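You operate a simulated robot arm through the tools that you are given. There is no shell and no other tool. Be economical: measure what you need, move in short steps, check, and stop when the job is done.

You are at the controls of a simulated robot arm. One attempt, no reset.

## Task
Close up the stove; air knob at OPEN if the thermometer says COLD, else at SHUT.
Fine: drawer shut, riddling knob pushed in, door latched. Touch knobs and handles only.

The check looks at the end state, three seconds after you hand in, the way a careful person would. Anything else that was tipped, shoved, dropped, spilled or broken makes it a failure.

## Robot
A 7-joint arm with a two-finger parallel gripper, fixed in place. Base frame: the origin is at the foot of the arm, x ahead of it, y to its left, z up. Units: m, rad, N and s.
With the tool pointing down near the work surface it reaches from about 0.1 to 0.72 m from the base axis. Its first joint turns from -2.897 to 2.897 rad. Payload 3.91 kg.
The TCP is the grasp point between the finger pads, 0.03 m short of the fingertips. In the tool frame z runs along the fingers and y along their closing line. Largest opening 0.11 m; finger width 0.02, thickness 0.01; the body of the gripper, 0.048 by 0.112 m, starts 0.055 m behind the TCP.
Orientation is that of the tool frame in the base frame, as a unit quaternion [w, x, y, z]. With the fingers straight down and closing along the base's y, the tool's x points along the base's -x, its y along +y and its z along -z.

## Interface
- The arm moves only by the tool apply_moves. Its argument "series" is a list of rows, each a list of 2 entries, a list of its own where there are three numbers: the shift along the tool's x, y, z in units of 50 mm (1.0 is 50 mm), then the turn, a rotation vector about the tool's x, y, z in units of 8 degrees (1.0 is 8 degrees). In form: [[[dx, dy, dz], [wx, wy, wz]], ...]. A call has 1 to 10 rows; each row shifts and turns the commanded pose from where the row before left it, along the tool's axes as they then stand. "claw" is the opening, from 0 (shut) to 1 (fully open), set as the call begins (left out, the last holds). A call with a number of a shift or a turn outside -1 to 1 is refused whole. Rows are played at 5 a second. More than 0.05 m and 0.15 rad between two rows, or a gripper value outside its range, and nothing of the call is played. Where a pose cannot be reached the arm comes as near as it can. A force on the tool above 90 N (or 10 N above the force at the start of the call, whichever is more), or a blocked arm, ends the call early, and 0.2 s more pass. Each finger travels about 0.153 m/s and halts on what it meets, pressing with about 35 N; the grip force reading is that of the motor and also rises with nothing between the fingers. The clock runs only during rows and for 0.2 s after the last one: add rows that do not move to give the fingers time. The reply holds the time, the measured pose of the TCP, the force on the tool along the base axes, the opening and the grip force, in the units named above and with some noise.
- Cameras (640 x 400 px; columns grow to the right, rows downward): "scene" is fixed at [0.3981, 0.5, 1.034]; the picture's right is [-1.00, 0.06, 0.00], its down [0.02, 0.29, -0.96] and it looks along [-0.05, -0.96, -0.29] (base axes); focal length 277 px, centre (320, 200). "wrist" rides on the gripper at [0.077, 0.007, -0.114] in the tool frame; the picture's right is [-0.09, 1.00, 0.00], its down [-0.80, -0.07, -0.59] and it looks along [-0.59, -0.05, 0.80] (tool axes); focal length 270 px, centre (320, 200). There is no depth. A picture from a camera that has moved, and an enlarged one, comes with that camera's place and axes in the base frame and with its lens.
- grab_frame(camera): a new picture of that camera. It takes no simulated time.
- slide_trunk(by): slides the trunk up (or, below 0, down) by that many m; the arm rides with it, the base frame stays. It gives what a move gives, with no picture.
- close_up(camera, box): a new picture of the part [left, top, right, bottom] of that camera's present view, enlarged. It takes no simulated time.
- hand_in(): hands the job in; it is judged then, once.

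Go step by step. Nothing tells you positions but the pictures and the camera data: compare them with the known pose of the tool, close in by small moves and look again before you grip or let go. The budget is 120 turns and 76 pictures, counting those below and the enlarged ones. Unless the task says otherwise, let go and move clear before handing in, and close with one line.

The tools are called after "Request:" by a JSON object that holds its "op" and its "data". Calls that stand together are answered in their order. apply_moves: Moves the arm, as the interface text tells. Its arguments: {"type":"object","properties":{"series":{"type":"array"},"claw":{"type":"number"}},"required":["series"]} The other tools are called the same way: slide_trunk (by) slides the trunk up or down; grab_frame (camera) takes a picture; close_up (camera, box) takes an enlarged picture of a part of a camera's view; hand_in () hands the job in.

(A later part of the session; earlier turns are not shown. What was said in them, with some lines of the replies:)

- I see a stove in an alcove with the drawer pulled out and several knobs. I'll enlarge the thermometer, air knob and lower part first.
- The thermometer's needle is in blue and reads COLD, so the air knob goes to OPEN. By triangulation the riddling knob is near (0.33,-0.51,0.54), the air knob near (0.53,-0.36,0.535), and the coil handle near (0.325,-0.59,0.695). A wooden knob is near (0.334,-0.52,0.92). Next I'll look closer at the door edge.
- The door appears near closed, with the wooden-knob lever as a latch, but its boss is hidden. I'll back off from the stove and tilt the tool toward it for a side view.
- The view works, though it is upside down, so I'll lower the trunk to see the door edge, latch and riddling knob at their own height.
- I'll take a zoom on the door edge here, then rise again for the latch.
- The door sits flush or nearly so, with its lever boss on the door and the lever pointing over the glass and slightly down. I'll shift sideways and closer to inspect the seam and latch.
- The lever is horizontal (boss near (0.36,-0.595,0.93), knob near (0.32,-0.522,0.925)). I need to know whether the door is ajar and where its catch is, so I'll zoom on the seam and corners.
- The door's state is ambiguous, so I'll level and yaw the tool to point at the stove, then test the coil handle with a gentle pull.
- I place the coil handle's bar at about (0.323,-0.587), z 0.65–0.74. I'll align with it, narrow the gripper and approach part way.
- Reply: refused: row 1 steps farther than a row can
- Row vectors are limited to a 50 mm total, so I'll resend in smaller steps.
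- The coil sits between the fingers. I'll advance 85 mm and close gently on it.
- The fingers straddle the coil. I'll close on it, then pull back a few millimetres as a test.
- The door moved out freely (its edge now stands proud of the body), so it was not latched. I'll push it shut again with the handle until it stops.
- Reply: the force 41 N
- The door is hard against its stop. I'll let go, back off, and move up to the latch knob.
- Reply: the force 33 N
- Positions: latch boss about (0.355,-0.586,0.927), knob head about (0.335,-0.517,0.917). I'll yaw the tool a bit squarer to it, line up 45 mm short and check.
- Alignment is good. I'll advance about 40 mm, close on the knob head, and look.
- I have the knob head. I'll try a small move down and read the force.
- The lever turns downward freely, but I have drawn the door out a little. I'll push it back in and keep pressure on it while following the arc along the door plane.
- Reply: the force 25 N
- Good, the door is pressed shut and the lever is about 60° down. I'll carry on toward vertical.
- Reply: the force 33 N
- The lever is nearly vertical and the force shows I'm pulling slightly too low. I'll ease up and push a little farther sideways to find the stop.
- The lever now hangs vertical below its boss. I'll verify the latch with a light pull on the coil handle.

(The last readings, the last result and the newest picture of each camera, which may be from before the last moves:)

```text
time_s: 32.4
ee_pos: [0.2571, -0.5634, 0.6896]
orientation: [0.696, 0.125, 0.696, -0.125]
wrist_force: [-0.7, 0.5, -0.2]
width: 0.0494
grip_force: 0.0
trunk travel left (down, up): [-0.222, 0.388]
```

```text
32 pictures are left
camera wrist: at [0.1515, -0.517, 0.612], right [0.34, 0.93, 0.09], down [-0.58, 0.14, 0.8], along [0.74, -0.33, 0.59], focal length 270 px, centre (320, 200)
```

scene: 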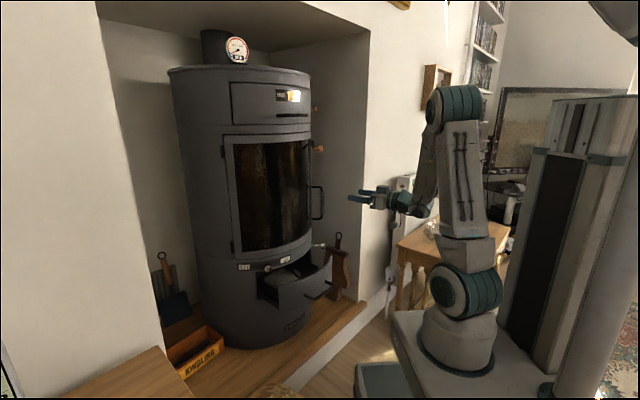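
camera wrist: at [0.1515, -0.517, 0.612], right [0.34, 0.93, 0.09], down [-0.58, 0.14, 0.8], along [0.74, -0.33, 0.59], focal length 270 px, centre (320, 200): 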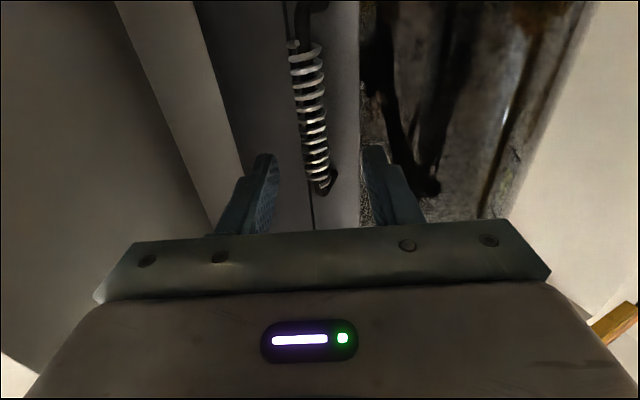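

Request:
{"op": "apply_moves", "data": {"series": [[[0, 0, 0.6], [0, 0, 0]], [[0, 0, 0.45], [0, 0, 0]]]}}

Request:
{"op": "apply_moves", "data": {"series": [[[0, 0, 0], [0, 0, 0]], [[0, 0, 0], [0, 0, 0]], [[0, 0, 0], [0, 0, 0]]], "claw": 0.1}}

Request:
{"op": "apply_moves", "data": {"series": [[[0, 0, -0.06], [0, 0, 0]], [[0, 0, -0.06], [0, 0, 0]], [[0, 0, -0.06], [0, 0, 0]]]}}

Request:
{"op": "close_up", "data": {"camera": "scene", "box": [268, 130, 348, 180]}}

```text
time_s: 33.0
ee_pos: [0.306, -0.5815, 0.6897]
orientation: [0.696, 0.125, 0.696, -0.125]
wrist_force: [0.3, -0.5, -0.6]
width: 0.0496
grip_force: 0.1
trunk travel left (down, up): [-0.222, 0.388]
```

```text
time_s: 33.8
ee_pos: [0.3028, -0.5832, 0.6898]
orientation: [0.695, 0.125, 0.696, -0.126]
wrist_force: [-19.2, -15.8, 2.7]
width: 0.0221
grip_force: 45.2
trunk travel left (down, up): [-0.222, 0.388]
```

```text
time_s: 34.6
ee_pos: [0.2978, -0.5793, 0.6899]
orientation: [0.697, 0.125, 0.695, -0.124]
wrist_force: [-13.6, -12.9, 4.4]
width: 0.0223
grip_force: 45.2
trunk travel left (down, up): [-0.222, 0.388]
```

```text
8.00 times, centred on (308, 155) of scene
camera zoom: at [0.3981, 0.5, 1.034], right [-1.0, 0.06, 0.0], down [0.02, 0.29, -0.96], along [-0.05, -0.96, -0.29], focal length 2212 px, centre (416, 560)
```

zoom: 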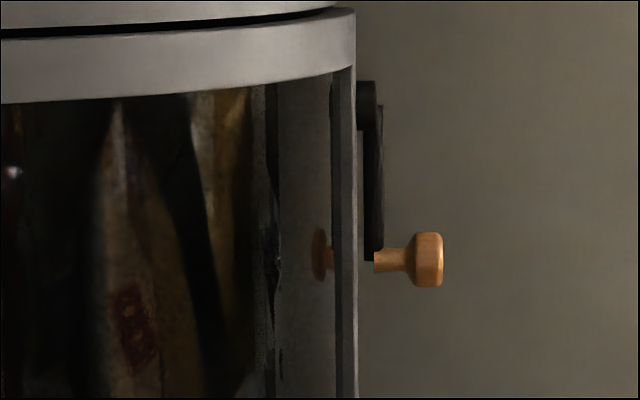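

The door still came out, so lever-down does not hold it or the tongue missed its catch. I'll open the door a little more by its handle and look at the tongue and the catch.

Request:
{"op": "apply_moves", "data": {"series": [[[0, 0.2, -0.27], [0, 0, 0]], [[0, 0.2, -0.27], [0, 0, 0]], [[0, 0.2, -0.27], [0, 0, 0]]]}}

Request:
{"op": "grab_frame", "data": {"camera": "wrist"}}

Request:
{"op": "close_up", "data": {"camera": "scene", "box": [264, 120, 392, 200]}}

```text
time_s: 35.4
ee_pos: [0.2703, -0.5356, 0.6891]
orientation: [0.696, 0.124, 0.696, -0.124]
wrist_force: [0.3, 0.5, -0.7]
width: 0.0111
grip_force: 0.1
trunk travel left (down, up): [-0.222, 0.388]
```

```text
30 pictures are left
camera wrist: at [0.1649, -0.4892, 0.6119], right [0.34, 0.93, 0.09], down [-0.58, 0.14, 0.8], along [0.74, -0.33, 0.59], focal length 270 px, centre (320, 200)
```

wrist: 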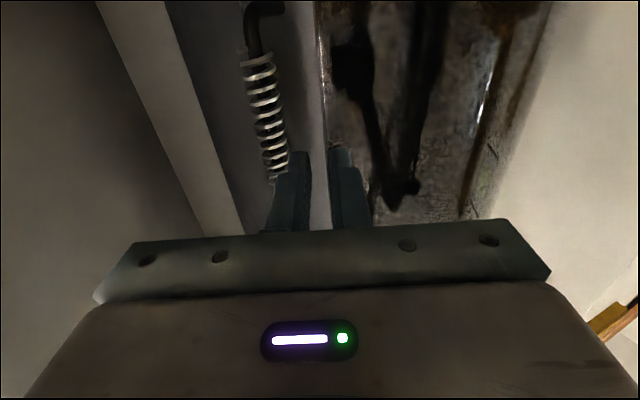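

```text
5.00 times, centred on (328, 160) of scene
camera zoom: at [0.3981, 0.5, 1.034], right [-1.0, 0.06, 0.0], down [0.02, 0.29, -0.96], along [-0.05, -0.96, -0.29], focal length 1383 px, centre (280, 400)
```

zoom: 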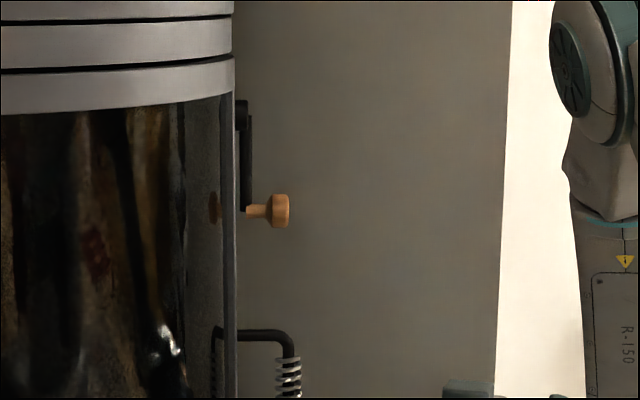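

The fingers slipped off the coil while the door went back to closed, so it seems held with some play. I'll take a deeper grip and repeat the pull along the door's own arc to be sure.

Request:
{"op": "apply_moves", "data": {"series": [[[0, 0, -0.6], [0, 0, 0]], [[0, 0, 0], [0, 0, 0]]]}}

Request:
{"op": "apply_moves", "data": {"series": [[[0, -0.62, 0], [0, 0, 0]], [[0, 0, 0], [0, 0, 0]], [[0, 0, 0.6], [0, 0, 0]], [[0, 0, 0.6], [0, 0, 0]], [[0, 0, 0.6], [0, 0, 0]]], "claw": 0.45}}

Request:
{"op": "grab_frame", "data": {"camera": "wrist"}}

```text
time_s: 36.0
ee_pos: [0.2422, -0.5251, 0.6902]
orientation: [0.696, 0.125, 0.696, -0.125]
wrist_force: [0.7, -0.6, 0.0]
width: 0.0109
grip_force: 0.1
trunk travel left (down, up): [-0.222, 0.388]
```

```text
time_s: 37.2
ee_pos: [0.3173, -0.5859, 0.6875]
orientation: [0.696, 0.124, 0.696, -0.124]
wrist_force: [-0.7, -0.1, -0.1]
width: 0.0496
grip_force: 0.0
trunk travel left (down, up): [-0.222, 0.388]
```

```text
28 pictures are left
camera wrist: at [0.211, -0.5396, 0.611], right [0.34, 0.93, 0.09], down [-0.58, 0.14, 0.8], along [0.74, -0.33, 0.59], focal length 270 px, centre (320, 200)
```

wrist: 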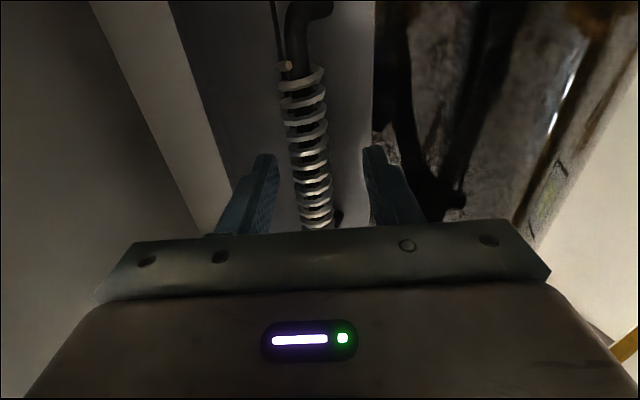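

Request:
{"op": "apply_moves", "data": {"series": [[[0, -0.08, 0.04], [0, 0, 0]], [[0, 0, 0], [0, 0, 0]], [[0, 0, 0], [0, 0, 0]], [[0, 0, 0], [0, 0, 0]]], "claw": 0.1}}

Request:
{"op": "apply_moves", "data": {"series": [[[0, 0.06, -0.08], [0, 0, 0]], [[0, 0.06, -0.08], [0, 0, 0]], [[0, 0.06, -0.08], [0, 0, 0]]]}}

Request:
{"op": "close_up", "data": {"camera": "scene", "box": [268, 130, 348, 180]}}

```text
time_s: 38.2
ee_pos: [0.3141, -0.5901, 0.6888]
orientation: [0.696, 0.124, 0.697, -0.123]
wrist_force: [-9.2, 8.7, -4.0]
width: 0.022
grip_force: 44.9
trunk travel left (down, up): [-0.222, 0.388]
```

```text
time_s: 39.0
ee_pos: [0.3077, -0.5806, 0.6892]
orientation: [0.697, 0.126, 0.695, -0.126]
wrist_force: [1.7, -25.7, -4.2]
width: 0.0223
grip_force: 45.1
trunk travel left (down, up): [-0.222, 0.388]
```

```text
8.00 times, centred on (308, 155) of scene
camera zoom: at [0.3981, 0.5, 1.034], right [-1.0, 0.06, 0.0], down [0.02, 0.29, -0.96], along [-0.05, -0.96, -0.29], focal length 2212 px, centre (416, 560)
```

zoom: 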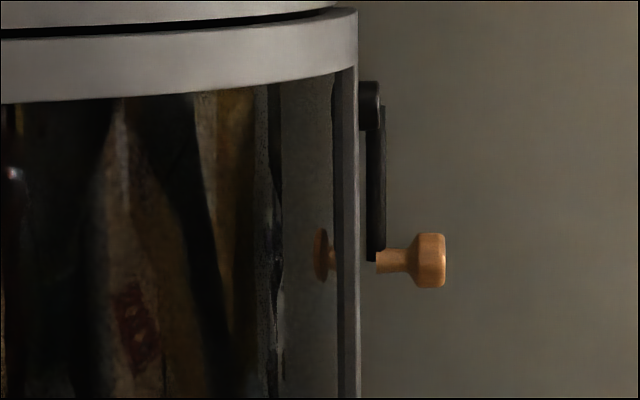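

Resistance appears (−26 N in y) at the same small gap. I'll pull slightly more to see whether it is a true stop.

Request:
{"op": "apply_moves", "data": {"series": [[[0, 0.05, -0.07], [0, 0, 0]], [[0, 0.05, -0.07], [0, 0, 0]]]}}

Request:
{"op": "close_up", "data": {"camera": "scene", "box": [268, 130, 348, 180]}}

```text
time_s: 39.6
ee_pos: [0.3044, -0.5808, 0.6887]
orientation: [0.697, 0.126, 0.695, -0.125]
wrist_force: [21.6, -52.4, 2.1]
width: 0.0219
grip_force: 45.3
trunk travel left (down, up): [-0.222, 0.388]
```

```text
8.00 times, centred on (308, 155) of scene
camera zoom: at [0.3981, 0.5, 1.034], right [-1.0, 0.06, 0.0], down [0.02, 0.29, -0.96], along [-0.05, -0.96, -0.29], focal length 2212 px, centre (416, 560)
```

zoom: 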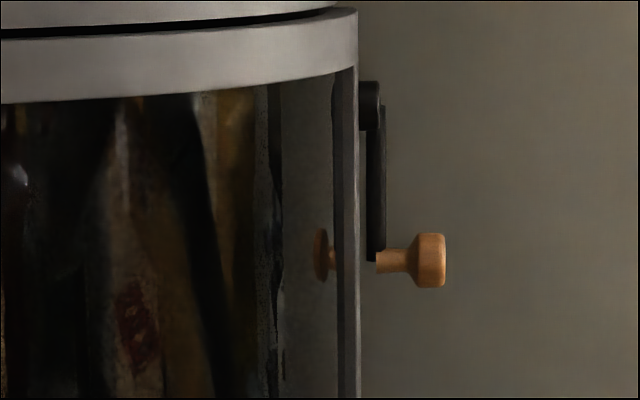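

The door holds firm at 57 N, so it is latched with a few millimetres of play. I'll push it fully home, release and back away.

Request:
{"op": "apply_moves", "data": {"series": [[[0, -0.08, 0.1], [0, 0, 0]], [[0, -0.08, 0.1], [0, 0, 0]], [[0, -0.07, 0.1], [0, 0, 0]], [[0, -0.06, 0.1], [0, 0, 0]], [[0, 0, 0.1], [0, 0, 0]]]}}

Request:
{"op": "apply_moves", "data": {"series": [[[0, 0, 0], [0, 0, 0]], [[0, 0, 0], [0, 0, 0]], [[0, 0, -0.8], [0, 0, 0]], [[0, 0, -0.9], [0, 0, 0]], [[0, 0.6, -0.6], [0, 0, 0]]], "claw": 0.45}}

Request:
{"op": "close_up", "data": {"camera": "scene", "box": [268, 130, 348, 180]}}

```text
time_s: 40.8
ee_pos: [0.3235, -0.5935, 0.6901]
orientation: [0.698, 0.123, 0.695, -0.123]
wrist_force: [-18.7, -5.7, 0.8]
width: 0.0222
grip_force: 45.1
trunk travel left (down, up): [-0.222, 0.388]
```

```text
time_s: 42.0
ee_pos: [0.2247, -0.5252, 0.69]
orientation: [0.696, 0.124, 0.696, -0.123]
wrist_force: [0.0, 0.5, 0.0]
width: 0.0495
grip_force: 0.0
trunk travel left (down, up): [-0.222, 0.388]
```

```text
8.00 times, centred on (308, 155) of scene
camera zoom: at [0.3981, 0.5, 1.034], right [-1.0, 0.06, 0.0], down [0.02, 0.29, -0.96], along [-0.05, -0.96, -0.29], focal length 2212 px, centre (416, 560)
```

zoom: 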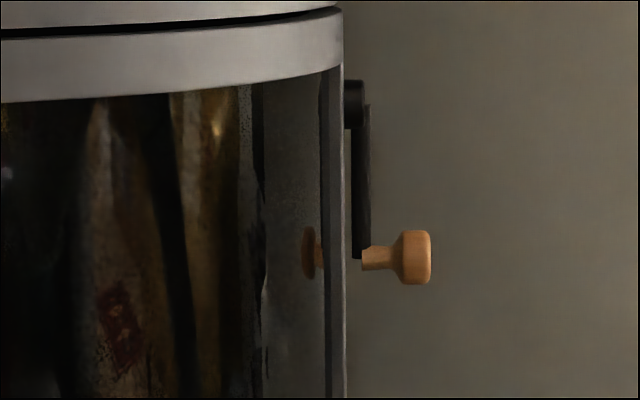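

The door is flush and latched. Next is the drawer: its handle bar runs from about (0.296,-0.366) to (0.372,-0.290) at z≈0.45, and the drawer slides in along (0.71,-0.71). I'll move in front of it, yaw to −45° and tilt the tool down.

Request:
{"op": "apply_moves", "data": {"series": [[[0, 0.9, -0.2], [0, 0, 0]], [[0, 0.9, -0.2], [0, 0, 0]], [[0, 0.9, -0.2], [0, 0, 0]], [[0, 0.9, -0.2], [0, 0, 0]], [[0, 0.9, -0.2], [0, 0, 0]], [[0, 0.9, -0.2], [0, 0, 0]]]}}

Request:
{"op": "apply_moves", "data": {"series": [[[0, 0, 0], [1, 0, 0]], [[0, 0, 0], [1, 0, 0]], [[0, 0, 0], [1, 0, 0]], [[0, 0, 0], [0, 1, 0]], [[0, 0, 0], [0, 1, 0]], [[0, 0, 0], [0, 1, 0]], [[0, 0, 0], [0, 1, 0]], [[0, 0, 0], [0, 1, 0]], [[0, 0, 0], [0, 1, 0]]]}}

Request:
{"op": "grab_frame", "data": {"camera": "wrist"}}

Request:
{"op": "grab_frame", "data": {"camera": "scene"}}

```text
time_s: 43.4
ee_pos: [0.2825, -0.3391, 0.6932]
orientation: [0.696, 0.124, 0.696, -0.124]
wrist_force: [0.0, 0.3, 0.4]
width: 0.0497
grip_force: 0.1
out of reach, approached as far as the arm can: row 4, 5, 6
trunk travel left (down, up): [-0.222, 0.388]
```

```text
time_s: 45.4
ee_pos: [0.297, -0.3973, 0.6727]
orientation: [0.331, 0.352, 0.865, -0.136]
wrist_force: [0.7, 0.4, -0.2]
width: 0.0495
grip_force: 0.0
out of reach, approached as far as the arm can: row 1, 2, 3, 4
trunk travel left (down, up): [-0.222, 0.388]
```

```text
24 pictures are left
camera wrist: at [0.2049, -0.2991, 0.7045], right [0.74, 0.67, 0.06], down [0.09, -0.19, 0.98], along [0.66, -0.72, -0.2], focal length 270 px, centre (320, 200)
```

wrist: 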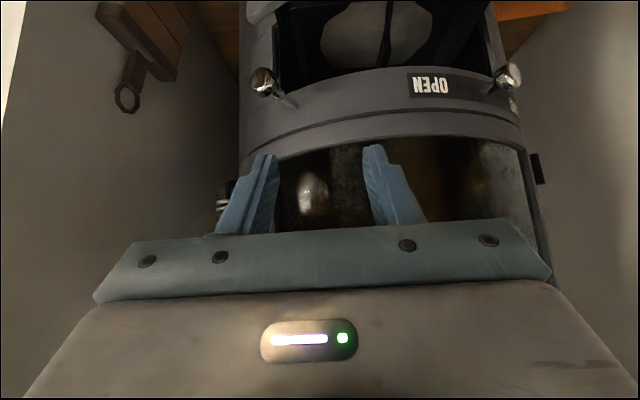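

```text
23 pictures are left
```

scene: 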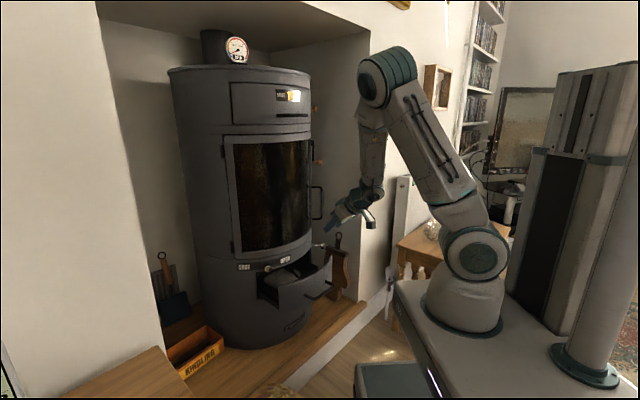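

The view down the drawer axis is good. I'll back away along the drawer's outward direction before descending.

Request:
{"op": "apply_moves", "data": {"series": [[[0.5, 0.76, -0.4], [0, 0, 0]], [[0.6, 0.76, -0.2], [0, 0, 0]], [[0.5, 0, -0.6], [0, 0, 0]]]}}

Request:
{"op": "grab_frame", "data": {"camera": "wrist"}}

```text
time_s: 46.2
ee_pos: [0.3154, -0.3262, 0.6739]
orientation: [0.331, 0.352, 0.865, -0.134]
wrist_force: [-0.1, -0.4, -0.4]
width: 0.0495
grip_force: 0.1
out of reach, approached as far as the arm can: row 2, 3
trunk travel left (down, up): [-0.222, 0.388]
```

```text
22 pictures are left
camera wrist: at [0.2239, -0.2282, 0.7068], right [0.74, 0.67, 0.06], down [0.09, -0.19, 0.98], along [0.66, -0.72, -0.2], focal length 270 px, centre (320, 200)
```

wrist: 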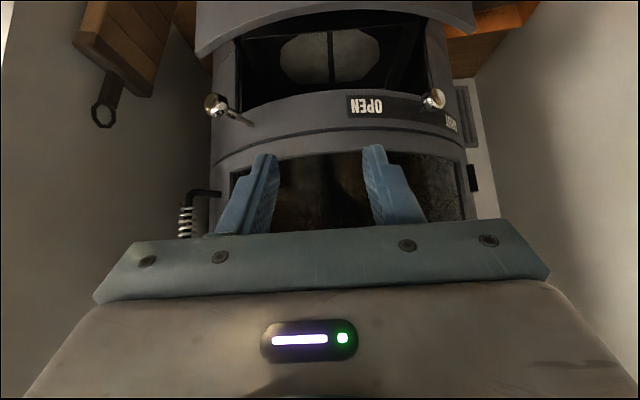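

I'm at the near-reach limit in this tilt, so I'll turn the tool closer to vertical and then move outward.

Request:
{"op": "apply_moves", "data": {"series": [[[0, 0, 0], [0, 1, 0]], [[0, 0, 0], [0, 1, 0]], [[0, 0, 0], [0, 1, 0]], [[0, 0, 0], [0, 1, 0]], [[0.8, 0, 0.1], [0, 0, 0]], [[0.8, 0, 0.1], [0, 0, 0]], [[0.4, 0, 0], [0, 0, 0]]]}}

Request:
{"op": "grab_frame", "data": {"camera": "wrist"}}

```text
time_s: 47.8
ee_pos: [0.2474, -0.2583, 0.6472]
orientation: [0.081, 0.375, 0.923, -0.033]
wrist_force: [-0.5, 0.5, -0.4]
width: 0.0494
grip_force: 0.1
trunk travel left (down, up): [-0.222, 0.388]
```

```text
21 pictures are left
camera wrist: at [0.182, -0.1862, 0.7448], right [0.76, 0.65, 0.02], down [0.44, -0.53, 0.72], along [0.48, -0.54, -0.69], focal length 270 px, centre (320, 200)
```

wrist: 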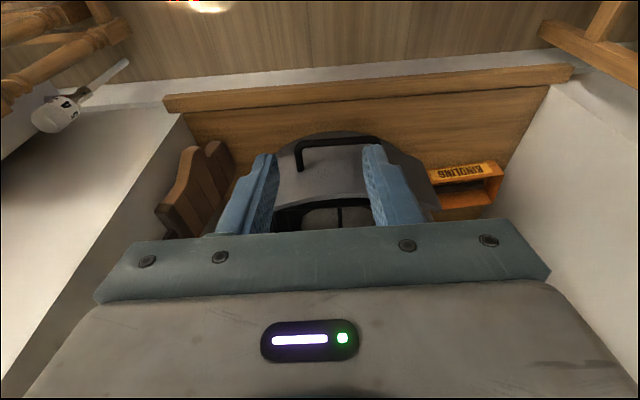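

The handle bar is clear now, centre about (0.334,-0.322,0.445). I'll centre on it laterally and descend in front of it.

Request:
{"op": "apply_moves", "data": {"series": [[[0, 0.3, 0.8], [0, 0, 0]], [[0, 0, 0.95], [0, 0, 0]], [[0, 0, 0.95], [0, 0, 0]], [[0, 0, 0.95], [0, 0, 0]], [[0, 0, 0.25], [0, 0, 0]]]}}

Request:
{"op": "grab_frame", "data": {"camera": "wrist"}}

Request:
{"op": "close_up", "data": {"camera": "scene", "box": [232, 220, 392, 320]}}

```text
time_s: 49.0
ee_pos: [0.2794, -0.2717, 0.453]
orientation: [0.081, 0.376, 0.923, -0.033]
wrist_force: [-1.1, -0.3, -0.4]
width: 0.0497
grip_force: 0.0
trunk travel left (down, up): [-0.222, 0.388]
```

```text
20 pictures are left
camera wrist: at [0.2153, -0.2, 0.5525], right [0.76, 0.65, 0.02], down [0.44, -0.53, 0.72], along [0.48, -0.54, -0.69], focal length 270 px, centre (320, 200)
```

wrist: 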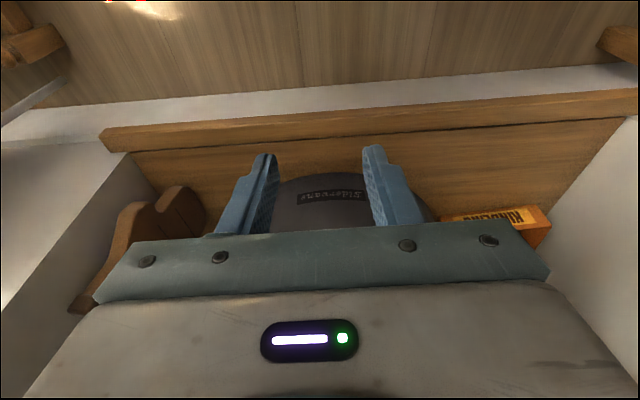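

```text
4.00 times, centred on (312, 270) of scene
camera zoom: at [0.3981, 0.5, 1.034], right [-1.0, 0.06, 0.0], down [0.02, 0.29, -0.96], along [-0.05, -0.96, -0.29], focal length 1106 px, centre (352, -80)
```

zoom: 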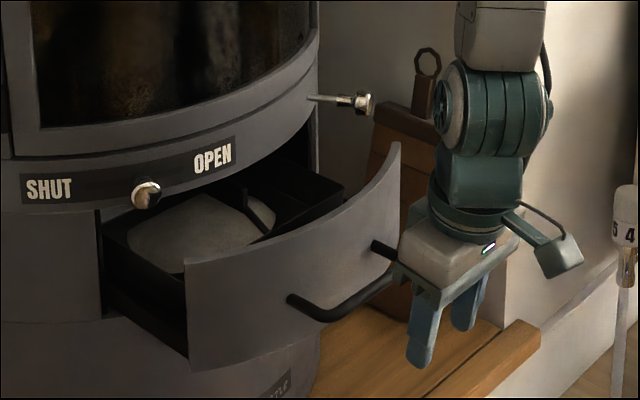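

The fingers are level with the handle and about 58 mm in front of it. I'll move in to contact and start pushing.

Request:
{"op": "apply_moves", "data": {"series": [[[-0.6, 0, 0.1], [0, 0, 0]], [[-0.5, 0, 0.09], [0, 0, 0]], [[-0.25, 0, 0.04], [0, 0, 0]]]}}

Request:
{"op": "close_up", "data": {"camera": "scene", "box": [232, 220, 392, 320]}}

```text
time_s: 49.8
ee_pos: [0.3287, -0.3203, 0.4563]
orientation: [0.081, 0.375, 0.923, -0.033]
wrist_force: [0.8, 0.2, 0.0]
width: 0.0494
grip_force: 0.0
trunk travel left (down, up): [-0.222, 0.388]
```

```text
4.00 times, centred on (312, 270) of scene
camera zoom: at [0.3981, 0.5, 1.034], right [-1.0, 0.06, 0.0], down [0.02, 0.29, -0.96], along [-0.05, -0.96, -0.29], focal length 1106 px, centre (352, -80)
```

zoom: 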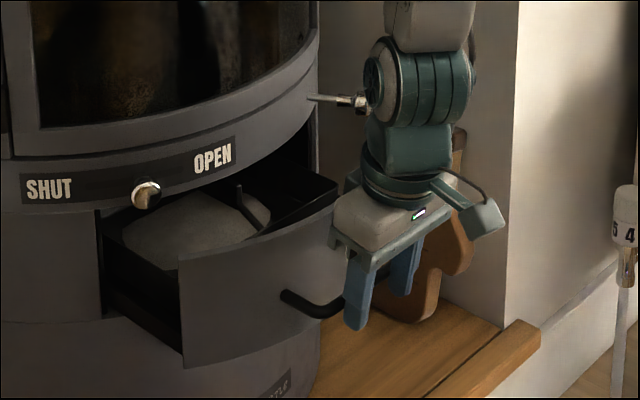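

Contact is made with little resistance. I'll continue pushing 45 mm and check.

Request:
{"op": "apply_moves", "data": {"series": [[[-0.3, 0, 0.053], [0, 0, 0]], [[-0.3, 0, 0.053], [0, 0, 0]], [[-0.3, 0, 0.053], [0, 0, 0]]]}}

Request:
{"op": "close_up", "data": {"camera": "scene", "box": [232, 220, 392, 320]}}

```text
time_s: 50.6
ee_pos: [0.3617, -0.3522, 0.4551]
orientation: [0.081, 0.375, 0.923, -0.033]
wrist_force: [-0.2, 0.8, 0.4]
width: 0.0497
grip_force: 0.0
trunk travel left (down, up): [-0.222, 0.388]
```

```text
4.00 times, centred on (312, 270) of scene
camera zoom: at [0.3981, 0.5, 1.034], right [-1.0, 0.06, 0.0], down [0.02, 0.29, -0.96], along [-0.05, -0.96, -0.29], focal length 1106 px, centre (352, -80)
```

zoom: 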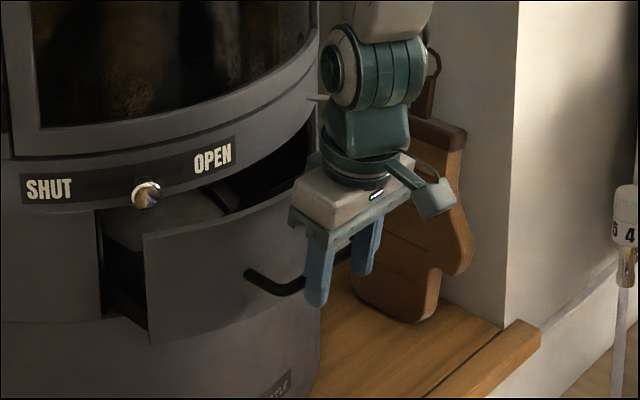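

The drawer slides in well, with about 55 mm left. I'll push in smaller rows until it stops.

Request:
{"op": "apply_moves", "data": {"series": [[[-0.3, 0, 0.053], [0, 0, 0]], [[-0.3, 0, 0.053], [0, 0, 0]], [[-0.15, 0, 0.026], [0, 0, 0]]]}}

Request:
{"op": "close_up", "data": {"camera": "scene", "box": [232, 220, 392, 320]}}

```text
time_s: 51.4
ee_pos: [0.3887, -0.3779, 0.4548]
orientation: [0.081, 0.374, 0.923, -0.033]
wrist_force: [-0.9, -0.1, -0.7]
width: 0.0495
grip_force: 0.3
trunk travel left (down, up): [-0.222, 0.388]
```

```text
4.00 times, centred on (312, 270) of scene
camera zoom: at [0.3981, 0.5, 1.034], right [-1.0, 0.06, 0.0], down [0.02, 0.29, -0.96], along [-0.05, -0.96, -0.29], focal length 1106 px, centre (352, -80)
```

zoom: 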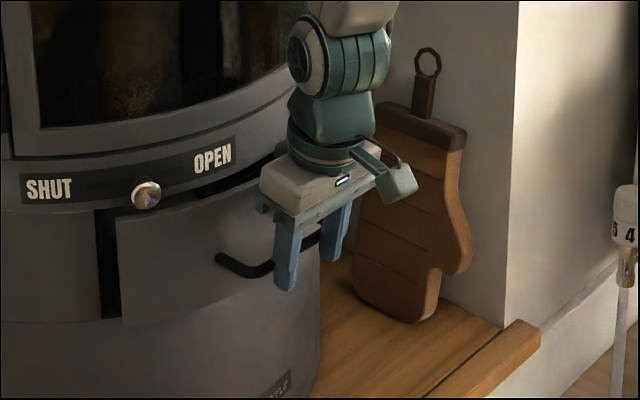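

Request:
{"op": "apply_moves", "data": {"series": [[[-0.15, 0, 0.026], [0, 0, 0]], [[-0.12, 0, 0.02], [0, 0, 0]], [[-0.08, 0, 0.014], [0, 0, 0]], [[-0.08, 0, 0.014], [0, 0, 0]], [[-0.08, 0, 0.014], [0, 0, 0]], [[-0.08, 0, 0.014], [0, 0, 0]]]}}

Request:
{"op": "close_up", "data": {"camera": "scene", "box": [232, 220, 392, 320]}}

```text
time_s: 52.8
ee_pos: [0.4059, -0.3942, 0.4549]
orientation: [0.076, 0.375, 0.923, -0.029]
wrist_force: [-29.0, 27.7, 7.1]
width: 0.0493
grip_force: 0.0
trunk travel left (down, up): [-0.222, 0.388]
```

```text
4.00 times, centred on (312, 270) of scene
camera zoom: at [0.3981, 0.5, 1.034], right [-1.0, 0.06, 0.0], down [0.02, 0.29, -0.96], along [-0.05, -0.96, -0.29], focal length 1106 px, centre (352, -80)
```

zoom: 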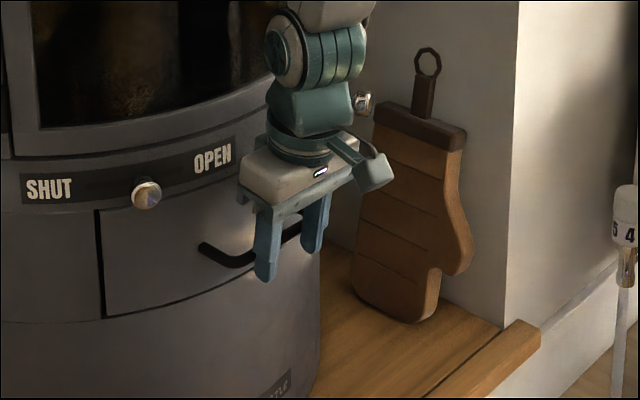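

The drawer is shut against its stop. I'll back off the handle, then turn the tool to face the air knob (about (0.526,-0.355,0.535)).

Request:
{"op": "apply_moves", "data": {"series": [[[0.5, 0, 0], [0, 0, 0]], [[0.9, 0, 0], [0, 0, 0]], [[0.4, 0, -0.7], [0, 0, 0]], [[0, 0, -0.9], [0, 0, 0]], [[0, 0, -0.5], [0, 0, 0.9]], [[0, 0, 0], [0, 0, 0.95]], [[0, 0, 0], [0, 0, 0.95]]]}}

Request:
{"op": "apply_moves", "data": {"series": [[[0, 0.9, 0], [0, 0, 0]], [[0, 0.9, 0], [0, 0, 0]], [[0, 0.9, 0], [0, 0, 0]], [[0, 0, 0], [0, -1, 0]], [[0, 0, 0], [0, -1, 0]], [[0, 0, 0], [0, -1, 0]], [[0, 0, 0], [0, -1, 0]]]}}

Request:
{"op": "grab_frame", "data": {"camera": "wrist"}}

```text
time_s: 54.4
ee_pos: [0.3329, -0.3239, 0.5419]
orientation: [0.086, 0.548, 0.832, -0.016]
wrist_force: [-0.5, -0.4, 0.0]
width: 0.0496
grip_force: 0.1
trunk travel left (down, up): [-0.222, 0.388]
```

```text
time_s: 56.0
ee_pos: [0.4569, -0.2707, 0.5501]
orientation: [0.312, 0.521, 0.776, -0.167]
wrist_force: [-0.5, -0.2, 0.3]
width: 0.0492
grip_force: 0.0
trunk travel left (down, up): [-0.222, 0.388]
```

```text
14 pictures are left
camera wrist: at [0.4069, -0.146, 0.5859], right [0.93, 0.34, 0.12], down [-0.04, -0.25, 0.97], along [0.36, -0.91, -0.22], focal length 270 px, centre (320, 200)
```

wrist: 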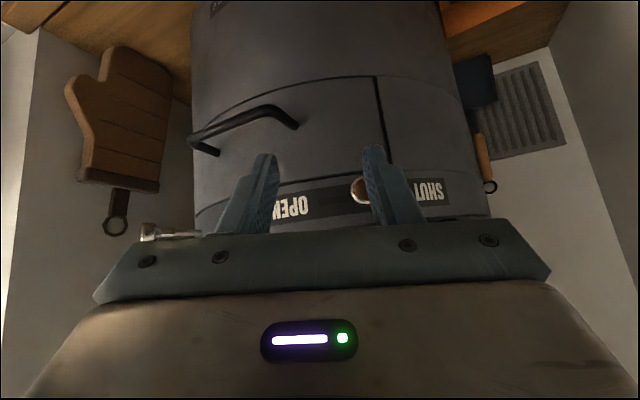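

The air knob is at about (0.527,-0.355,0.53), midway between SHUT and OPEN (OPEN is toward the left of this view). I'll line up so the fingers straddle it, stopping 25 mm short to check.

Request:
{"op": "apply_moves", "data": {"series": [[[-0.64, 0.28, 0], [0, 0, 0]], [[-0.64, 0.28, 0], [0, 0, 0]], [[0, 0, 0.7], [0, 0, 0]]]}}

Request:
{"op": "grab_frame", "data": {"camera": "wrist"}}

```text
time_s: 56.8
ee_pos: [0.5104, -0.3238, 0.5704]
orientation: [0.312, 0.521, 0.777, -0.167]
wrist_force: [-0.5, -0.1, 0.3]
width: 0.0495
grip_force: 0.0
trunk travel left (down, up): [-0.222, 0.388]
```

```text
13 pictures are left
camera wrist: at [0.4614, -0.2006, 0.6043], right [0.93, 0.34, 0.12], down [-0.04, -0.25, 0.97], along [0.36, -0.91, -0.22], focal length 270 px, centre (320, 200)
```

wrist: 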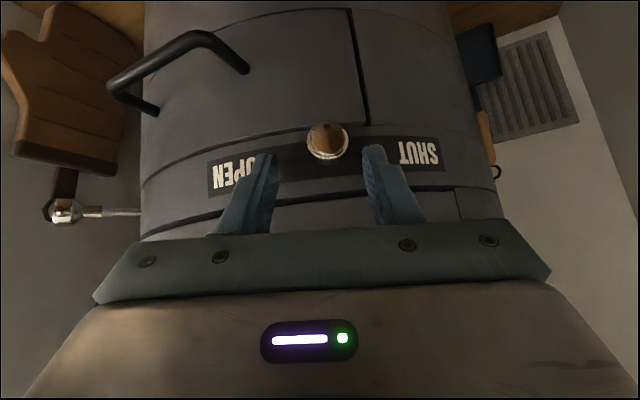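

Aligned. I'll advance 27 mm so the fingertips flank the knob head.

Request:
{"op": "apply_moves", "data": {"series": [[[0, 0.04, 0.3], [0, 0, 0]], [[0, 0, 0.25], [0, 0, 0]]]}}

Request:
{"op": "close_up", "data": {"camera": "wrist", "box": [200, 80, 440, 230]}}

```text
time_s: 57.4
ee_pos: [0.5207, -0.3394, 0.5491]
orientation: [0.313, 0.521, 0.777, -0.167]
wrist_force: [0.0, -0.2, 0.0]
width: 0.0494
grip_force: 0.0
trunk travel left (down, up): [-0.222, 0.388]
```

```text
2.67 times, centred on (320, 155) of wrist
camera zoom: at [0.4713, -0.2162, 0.584], right [0.93, 0.34, 0.12], down [-0.04, -0.25, 0.97], along [0.36, -0.91, -0.22], focal length 721 px, centre (320, 320)
```

zoom: 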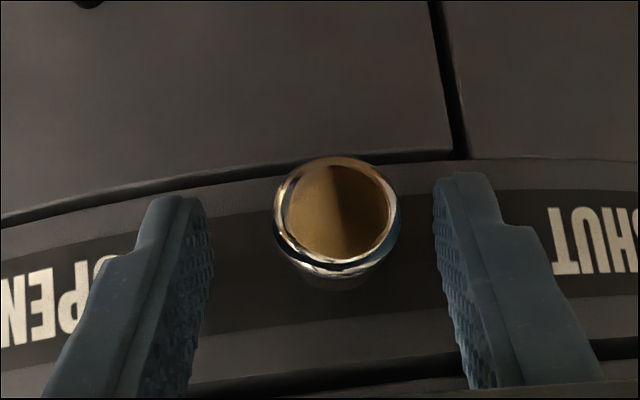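

The fingertips flank the knob. I'll push it toward OPEN in small rows.

Request:
{"op": "apply_moves", "data": {"series": [[[0, -0.2, 0.04], [0, 0, 0]], [[-0.02, -0.25, -0.02], [0, 0, 0]], [[-0.02, -0.25, -0.02], [0, 0, 0]], [[-0.02, -0.25, -0.02], [0, 0, 0]]]}}

Request:
{"op": "close_up", "data": {"camera": "wrist", "box": [200, 80, 440, 230]}}

```text
time_s: 58.4
ee_pos: [0.4824, -0.3571, 0.5479]
orientation: [0.313, 0.519, 0.778, -0.165]
wrist_force: [20.5, 7.0, -6.4]
width: 0.0597
grip_force: 10.7
trunk travel left (down, up): [-0.222, 0.388]
```

```text
2.67 times, centred on (320, 155) of wrist
camera zoom: at [0.4315, -0.2339, 0.5832], right [0.93, 0.34, 0.13], down [-0.04, -0.25, 0.97], along [0.36, -0.91, -0.22], focal length 721 px, centre (320, 320)
```

zoom: 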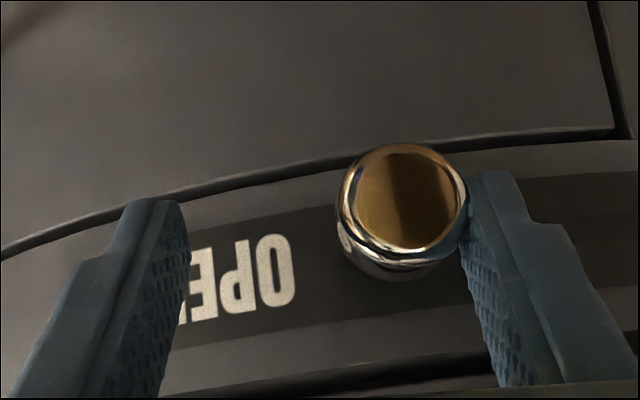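

The knob has moved about 7° with roughly 20 N of drag. I'll keep pushing and see whether it continues or stops.

Request:
{"op": "apply_moves", "data": {"series": [[[-0.02, -0.2, -0.02], [0, 0, 0]], [[-0.02, -0.2, -0.02], [0, 0, 0]], [[0, 0, 0], [0, 0, 0]]]}}

Request:
{"op": "close_up", "data": {"camera": "wrist", "box": [200, 80, 440, 230]}}

```text
time_s: 59.2
ee_pos: [0.4711, -0.3607, 0.5491]
orientation: [0.315, 0.515, 0.781, -0.161]
wrist_force: [67.0, 14.5, -20.2]
width: 0.0822
grip_force: 31.9
trunk travel left (down, up): [-0.222, 0.388]
```

```text
2.67 times, centred on (320, 155) of wrist
camera zoom: at [0.4187, -0.2389, 0.5839], right [0.93, 0.36, 0.13], down [-0.04, -0.25, 0.97], along [0.38, -0.9, -0.22], focal length 721 px, centre (320, 320)
```

zoom: 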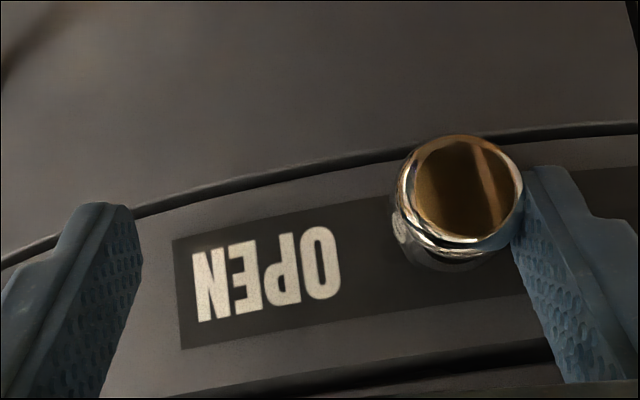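

At 67 N the knob stays put while the finger gives way, so it seems to be at the OPEN end of its slot. I'll ease off, withdraw and look.

Request:
{"op": "apply_moves", "data": {"series": [[[0, 0.3, 0], [0, 0, 0]], [[0, 0.25, 0], [0, 0, 0]], [[0, 0, -0.5], [0, 0, 0]], [[0, 0, -0.9], [0, 0, 0]]]}}

Request:
{"op": "close_up", "data": {"camera": "wrist", "box": [200, 80, 440, 230]}}

```text
time_s: 60.2
ee_pos: [0.4614, -0.3178, 0.6027]
orientation: [0.31, 0.522, 0.777, -0.167]
wrist_force: [0.2, 0.2, -0.1]
width: 0.0496
grip_force: 0.1
trunk travel left (down, up): [-0.222, 0.388]
```

```text
2.67 times, centred on (320, 155) of wrist
camera zoom: at [0.4125, -0.1936, 0.6393], right [0.93, 0.33, 0.12], down [-0.04, -0.25, 0.97], along [0.35, -0.91, -0.22], focal length 721 px, centre (320, 320)
```

zoom: 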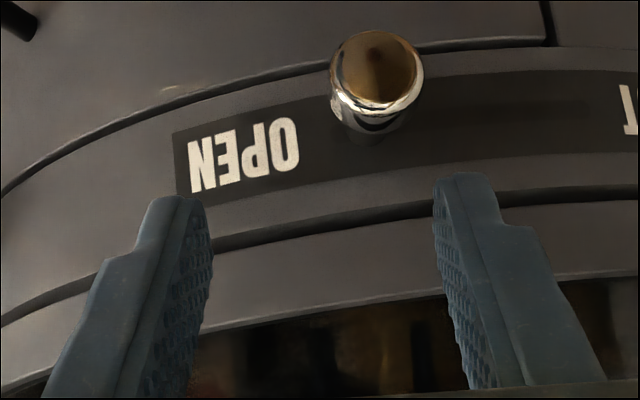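

The air knob now sits beside OPEN. Next is the riddling knob, near (0.329,-0.509,0.535), with its rod running radially so I push along (0.955,-0.29). I'll retreat, turn upright, swing round to the left of the stove, then level the tool.

Request:
{"op": "apply_moves", "data": {"series": [[[0, 0, -1], [0, 0, 0]], [[0, 0, 0], [0, 1, 0]], [[0, 0, 0], [0, 1, 0]], [[0, 0, 0], [0, 1, 0]], [[0, 0, 0], [0, 1, 0]], [[0, 0, 0], [0, 0, -1]], [[0, 0, 0], [0, 0, -1]], [[0, 0, 0], [0, 0, -1]], [[0, 0, 0], [0, 0, -1]], [[0, 0, 0], [0, 0, -1]]], "claw": 0}}

Request:
{"op": "apply_moves", "data": {"series": [[[0.4, -0.77, 0], [0, 0, 0]], [[0.4, -0.77, 0], [0, 0, 0]], [[0.4, -0.77, 0], [0, 0, 0]], [[0.4, -0.77, 0], [0, 0, 0]], [[0.4, -0.77, 0], [0, 0, 0]], [[0.4, -0.77, 0], [0, 0, 0]]]}}

```text
time_s: 62.4
ee_pos: [0.4477, -0.2877, 0.6416]
orientation: [0.074, 0.228, 0.97, -0.045]
wrist_force: [0.2, 0.6, -0.7]
width: 0.0001
grip_force: 34.8
trunk travel left (down, up): [-0.222, 0.388]
```

```text
time_s: 63.8
ee_pos: [0.2381, -0.442, 0.6337]
orientation: [0.074, 0.229, 0.97, -0.044]
wrist_force: [0.1, 0.1, -0.9]
width: 0.0
grip_force: 35.0
trunk travel left (down, up): [-0.222, 0.388]
```

Request:
{"op": "apply_moves", "data": {"series": [[[0, 0, 0], [0, -1, 0]], [[0, 0, 0], [0, -1, 0]], [[0, 0, 0], [0, -1, 0]], [[0, 0, 0], [0, -1, 0]], [[0, 0, 0], [0, -1, 0]], [[0, 0, 0], [0, -1, 0]], [[0, 0, 0], [0, -1, 0]], [[0, 0, 0], [0, -1, 0]], [[0, 0, 0], [0, -1, 0]], [[0, 0, 0], [0, -1, 0]]]}}

Request:
{"op": "grab_frame", "data": {"camera": "wrist"}}

```text
time_s: 66.0
ee_pos: [0.319, -0.4082, 0.6226]
orientation: [0.655, 0.084, 0.742, -0.118]
wrist_force: [-0.5, 0.3, 0.0]
width: 0.0
grip_force: 35.1
trunk travel left (down, up): [-0.222, 0.388]
stopped in row 10: the arm was blocked; the commanded pose is now the measured one
```

```text
8 pictures are left
camera wrist: at [0.2013, -0.3722, 0.5585], right [0.29, 0.96, 0.02], down [-0.48, 0.13, 0.87], along [0.83, -0.26, 0.5], focal length 270 px, centre (320, 200)
```

wrist: 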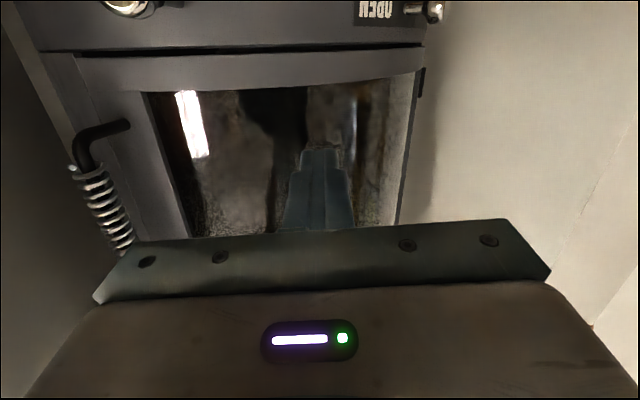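

The arm stopped at a limit but the orientation is about right (yaw −17°, almost level). I'll shift to in front of the riddling knob and lower by trunk.

Request:
{"op": "apply_moves", "data": {"series": [[[0.06, -0.62, -0.21], [0, 0, 0]], [[0.06, -0.62, -0.21], [0, 0, 0]], [[0.06, -0.62, -0.21], [0, 0, 0]]]}}

```text
time_s: 66.8
ee_pos: [0.2869, -0.4822, 0.6246]
orientation: [0.656, 0.064, 0.746, -0.099]
wrist_force: [0.2, 0.3, -0.2]
width: 0.0001
grip_force: 34.6
trunk travel left (down, up): [-0.222, 0.388]
```

Request:
{"op": "apply_moves", "data": {"series": [[[0, 0, -0.7], [0, 0, 0]], [[0, 0, 0], [0, 0, 0]]]}}

Request:
{"op": "slide_trunk", "data": {"by": -0.09}}

Request:
{"op": "grab_frame", "data": {"camera": "wrist"}}

```text
time_s: 67.3
ee_pos: [0.3026, -0.4481, 0.6273]
orientation: [0.658, 0.021, 0.75, -0.064]
wrist_force: [0.9, 0.1, -0.2]
width: 0.0
grip_force: 35.3
trunk travel left (down, up): [-0.222, 0.388]
stopped in row 2: the arm was blocked; the commanded pose is now the measured one
```

```text
time_s: 68.5
ee_pos: [0.3047, -0.447, 0.5395]
orientation: [0.658, 0.019, 0.75, -0.063]
wrist_force: [0.3, -1.3, -0.6]
width: 0.0
grip_force: 35.5
trunk travel left (down, up): [-0.132, 0.478]
```

```text
7 pictures are left
camera wrist: at [0.1812, -0.4308, 0.4753], right [0.12, 0.99, 0.02], down [-0.49, 0.04, 0.87], along [0.86, -0.12, 0.49], focal length 270 px, centre (320, 200)
```

wrist: 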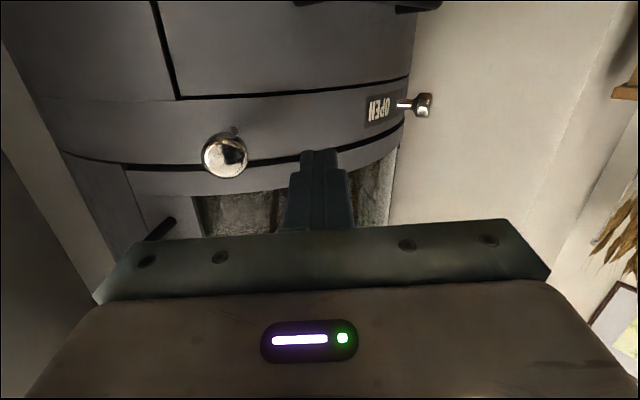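

The knob measures (0.325,-0.507,0.53), but the arm is near a limit low down. I'll raise the arm 0.1 m, back out, and use the trunk to regain the height instead.

Request:
{"op": "apply_moves", "data": {"series": [[[-0.95, 0, 0], [0, 0, 0]], [[-0.95, 0, 0], [0, 0, 0]], [[0, -0.6, -0.3], [0.6, 0, 0]], [[0, -0.4, -0.6], [0.6, 0, 0]]]}}

```text
time_s: 69.5
ee_pos: [0.292, -0.4713, 0.6356]
orientation: [0.666, 0.059, 0.738, -0.098]
wrist_force: [0.0, -1.0, 0.3]
width: 0.0
grip_force: 35.1
trunk travel left (down, up): [-0.132, 0.478]
```

Request:
{"op": "apply_moves", "data": {"series": [[[0, -0.5, -0.3], [0, 0, 0]], [[0, 0, -0.45], [0, 0, 0]]]}}

Request:
{"op": "slide_trunk", "data": {"by": -0.1}}

Request:
{"op": "grab_frame", "data": {"camera": "wrist"}}

```text
time_s: 70.2
ee_pos: [0.2911, -0.4706, 0.6489]
orientation: [0.662, 0.021, 0.746, -0.073]
wrist_force: [0.4, -0.7, 0.2]
width: 0.0
grip_force: 34.9
trunk travel left (down, up): [-0.132, 0.478]
stopped in row 2: the arm was blocked; the commanded pose is now the measured one
```

```text
time_s: 71.6
ee_pos: [0.2944, -0.4653, 0.5469]
orientation: [0.659, 0.016, 0.749, -0.074]
wrist_force: [0.0, 0.4, -0.6]
width: 0.0
grip_force: 34.5
trunk travel left (down, up): [-0.032, 0.578]
```

```text
6 pictures are left
camera wrist: at [0.1718, -0.4491, 0.4842], right [0.13, 0.99, 0.0], down [-0.49, 0.07, 0.87], along [0.86, -0.12, 0.49], focal length 270 px, centre (320, 200)
```

wrist: 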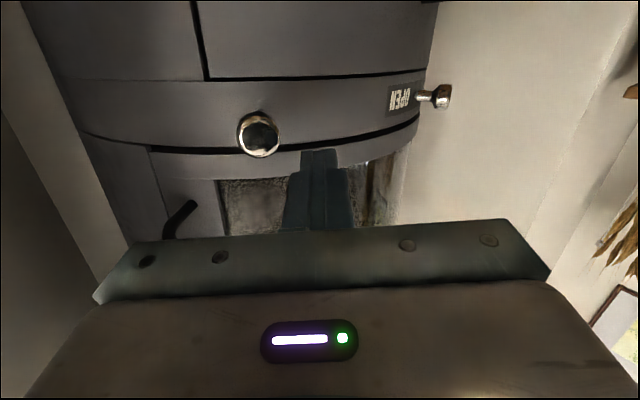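

The level pose is blocked from backing out, so I'll pitch the tool down about 32° (which relieved reach before) and then step back and sideways to face the knob.

Request:
{"op": "apply_moves", "data": {"series": [[[0, 0, 0], [0, 1, 0]], [[0, 0, 0], [0, 1, 0]], [[0, 0, 0], [0, 1, 0]], [[0, 0, 0], [0, 1, 0]], [[0.17, -0.1, -0.4], [0, 0, 0]], [[0.17, -0.3, -0.4], [0, 0, 0]], [[0, -0.4, 0], [0, 0, 0]]]}}

```text
time_s: 73.2
ee_pos: [0.2357, -0.4982, 0.5665]
orientation: [0.431, 0.043, 0.898, -0.072]
wrist_force: [-0.3, -0.8, 0.4]
width: 0.0001
grip_force: 34.3
trunk travel left (down, up): [-0.032, 0.578]
```

That freed it. I'll bring the closed fingertips up to the knob's face and check before pushing.

Request:
{"op": "apply_moves", "data": {"series": [[[-0.08, 0.06, 0.5], [0, 0, 0]], [[-0.06, 0.06, 0.45], [0, 0, 0]]]}}

Request:
{"op": "grab_frame", "data": {"camera": "wrist"}}

```text
time_s: 73.8
ee_pos: [0.2731, -0.4975, 0.5465]
orientation: [0.438, 0.045, 0.895, -0.074]
wrist_force: [1.2, -0.3, -0.4]
width: 0.0001
grip_force: 35.4
trunk travel left (down, up): [-0.032, 0.578]
```

```text
5 pictures are left
camera wrist: at [0.1369, -0.4697, 0.5537], right [0.2, 0.98, -0.02], down [0.02, 0.02, 1.0], along [0.98, -0.2, -0.01], focal length 270 px, centre (320, 200)
```

wrist: 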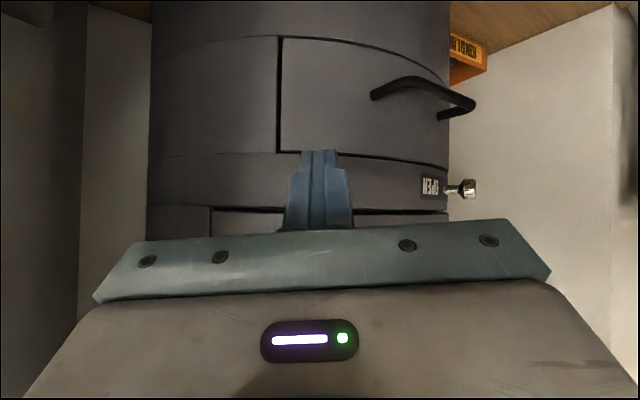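

The knob is hidden exactly behind the fingers, as expected when aligned. I'll push along the rod in 8 mm rows, watching the force.

Request:
{"op": "apply_moves", "data": {"series": [[[-0.08, -0.01, 0.15], [0, 0, 0]], [[-0.09, -0.017, 0.129], [0, 0, 0]], [[-0.09, -0.017, 0.129], [0, 0, 0]], [[-0.09, -0.017, 0.129], [0, 0, 0]]]}}

Request:
{"op": "close_up", "data": {"camera": "scene", "box": [264, 210, 360, 270]}}

```text
time_s: 74.8
ee_pos: [0.3034, -0.5066, 0.5437]
orientation: [0.438, 0.045, 0.895, -0.074]
wrist_force: [-0.7, 0.0, 1.0]
width: 0.0
grip_force: 35.5
trunk travel left (down, up): [-0.032, 0.578]
```

```text
6.67 times, centred on (312, 240) of scene
camera zoom: at [0.3981, 0.5, 1.034], right [-1.0, 0.06, 0.0], down [0.02, 0.29, -0.96], along [-0.05, -0.96, -0.29], focal length 1844 px, centre (373, -67)
```

zoom: 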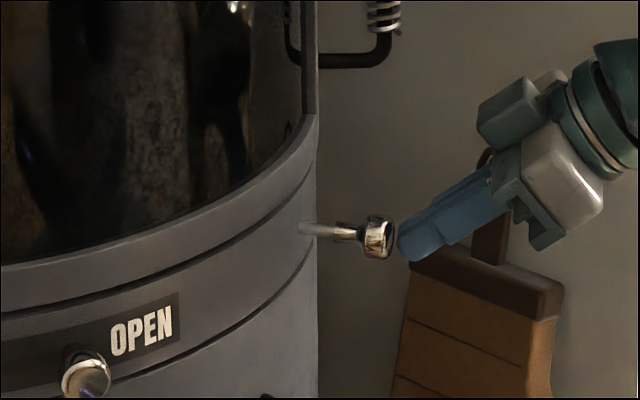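

The fingertip is just at the knob's face and well aligned. I'll push on until it stops.

Request:
{"op": "apply_moves", "data": {"series": [[[-0.09, -0.017, 0.129], [0, 0, 0]], [[-0.09, -0.017, 0.129], [0, 0, 0]], [[-0.09, -0.017, 0.129], [0, 0, 0]]]}}

Request:
{"op": "apply_moves", "data": {"series": [[[-0.09, -0.017, 0.129], [0, 0, 0]], [[-0.07, -0.013, 0.1], [0, 0, 0]], [[-0.07, -0.013, 0.1], [0, 0, 0]]]}}

Request:
{"op": "close_up", "data": {"camera": "scene", "box": [264, 210, 360, 270]}}

```text
time_s: 75.6
ee_pos: [0.3228, -0.5128, 0.5433]
orientation: [0.437, 0.047, 0.895, -0.076]
wrist_force: [-15.3, 2.9, 4.1]
width: 0.0
grip_force: 34.8
trunk travel left (down, up): [-0.032, 0.578]
```

```text
time_s: 76.0
ee_pos: [0.3243, -0.5125, 0.5437]
orientation: [0.432, 0.047, 0.897, -0.075]
wrist_force: [-73.2, 27.7, 35.6]
width: 0.0004
grip_force: 35.0
trunk travel left (down, up): [-0.032, 0.578]
stopped in row 2: the force on the tool passed its limit (the readings are from after the stop); the commanded pose is now the measured one
```

```text
6.67 times, centred on (312, 240) of scene
camera zoom: at [0.3981, 0.5, 1.034], right [-1.0, 0.06, 0.0], down [0.02, 0.29, -0.96], along [-0.05, -0.96, -0.29], focal length 1844 px, centre (373, -67)
```

zoom: 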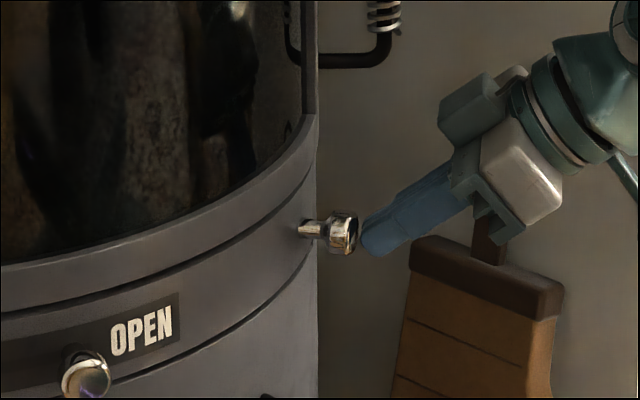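

The knob hit its stop with the collar against the stove body. I'll back straight away and take a final overall look.

Request:
{"op": "apply_moves", "data": {"series": [[[0.2, 0.03, -0.3], [0, 0, 0]], [[0.4, 0.05, -0.6], [0, 0, 0]], [[0.4, 0.05, -0.6], [0, 0, 0]]]}}

Request:
{"op": "close_up", "data": {"camera": "scene", "box": [160, 110, 400, 350]}}

Request:
{"op": "close_up", "data": {"camera": "scene", "box": [230, 240, 326, 300]}}

```text
time_s: 76.8
ee_pos: [0.2428, -0.4932, 0.5466]
orientation: [0.432, 0.043, 0.898, -0.071]
wrist_force: [1.7, 0.5, -0.5]
width: 0.0
grip_force: 35.7
trunk travel left (down, up): [-0.032, 0.578]
```

```text
1.67 times, centred on (280, 230) of scene
camera zoom: at [0.3981, 0.5, 1.034], right [-1.0, 0.06, 0.0], down [0.02, 0.29, -0.96], along [-0.05, -0.96, -0.29], focal length 461 px, centre (387, 150)
```

zoom: 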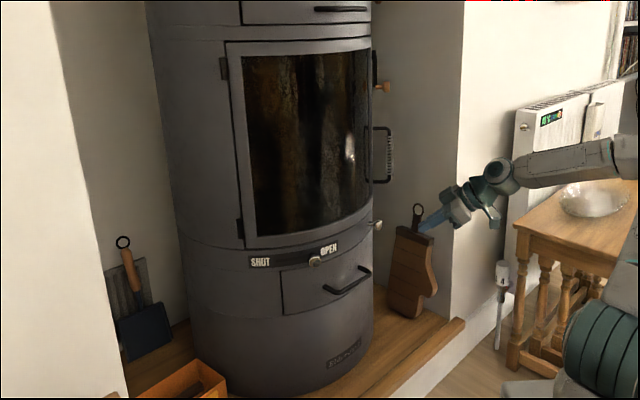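

```text
6.67 times, centred on (278, 270) of scene
camera zoom: at [0.3981, 0.5, 1.034], right [-1.0, 0.06, 0.0], down [0.02, 0.29, -0.96], along [-0.05, -0.96, -0.29], focal length 1844 px, centre (600, -267)
```

zoom: 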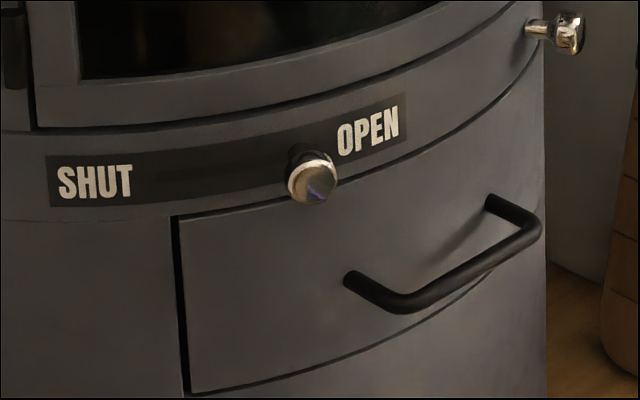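

Drawer shut, riddling knob in, air knob at the OPEN stop, door closed and latched, and the gripper is clear. I'm handing in.

Request:
{"op": "hand_in", "data": {}}

```text
The job is handed in.
```

The stove is closed up: the door is latched, the drawer shut, the riddling knob pushed in, and the air knob at OPEN because the thermometer reads COLD.
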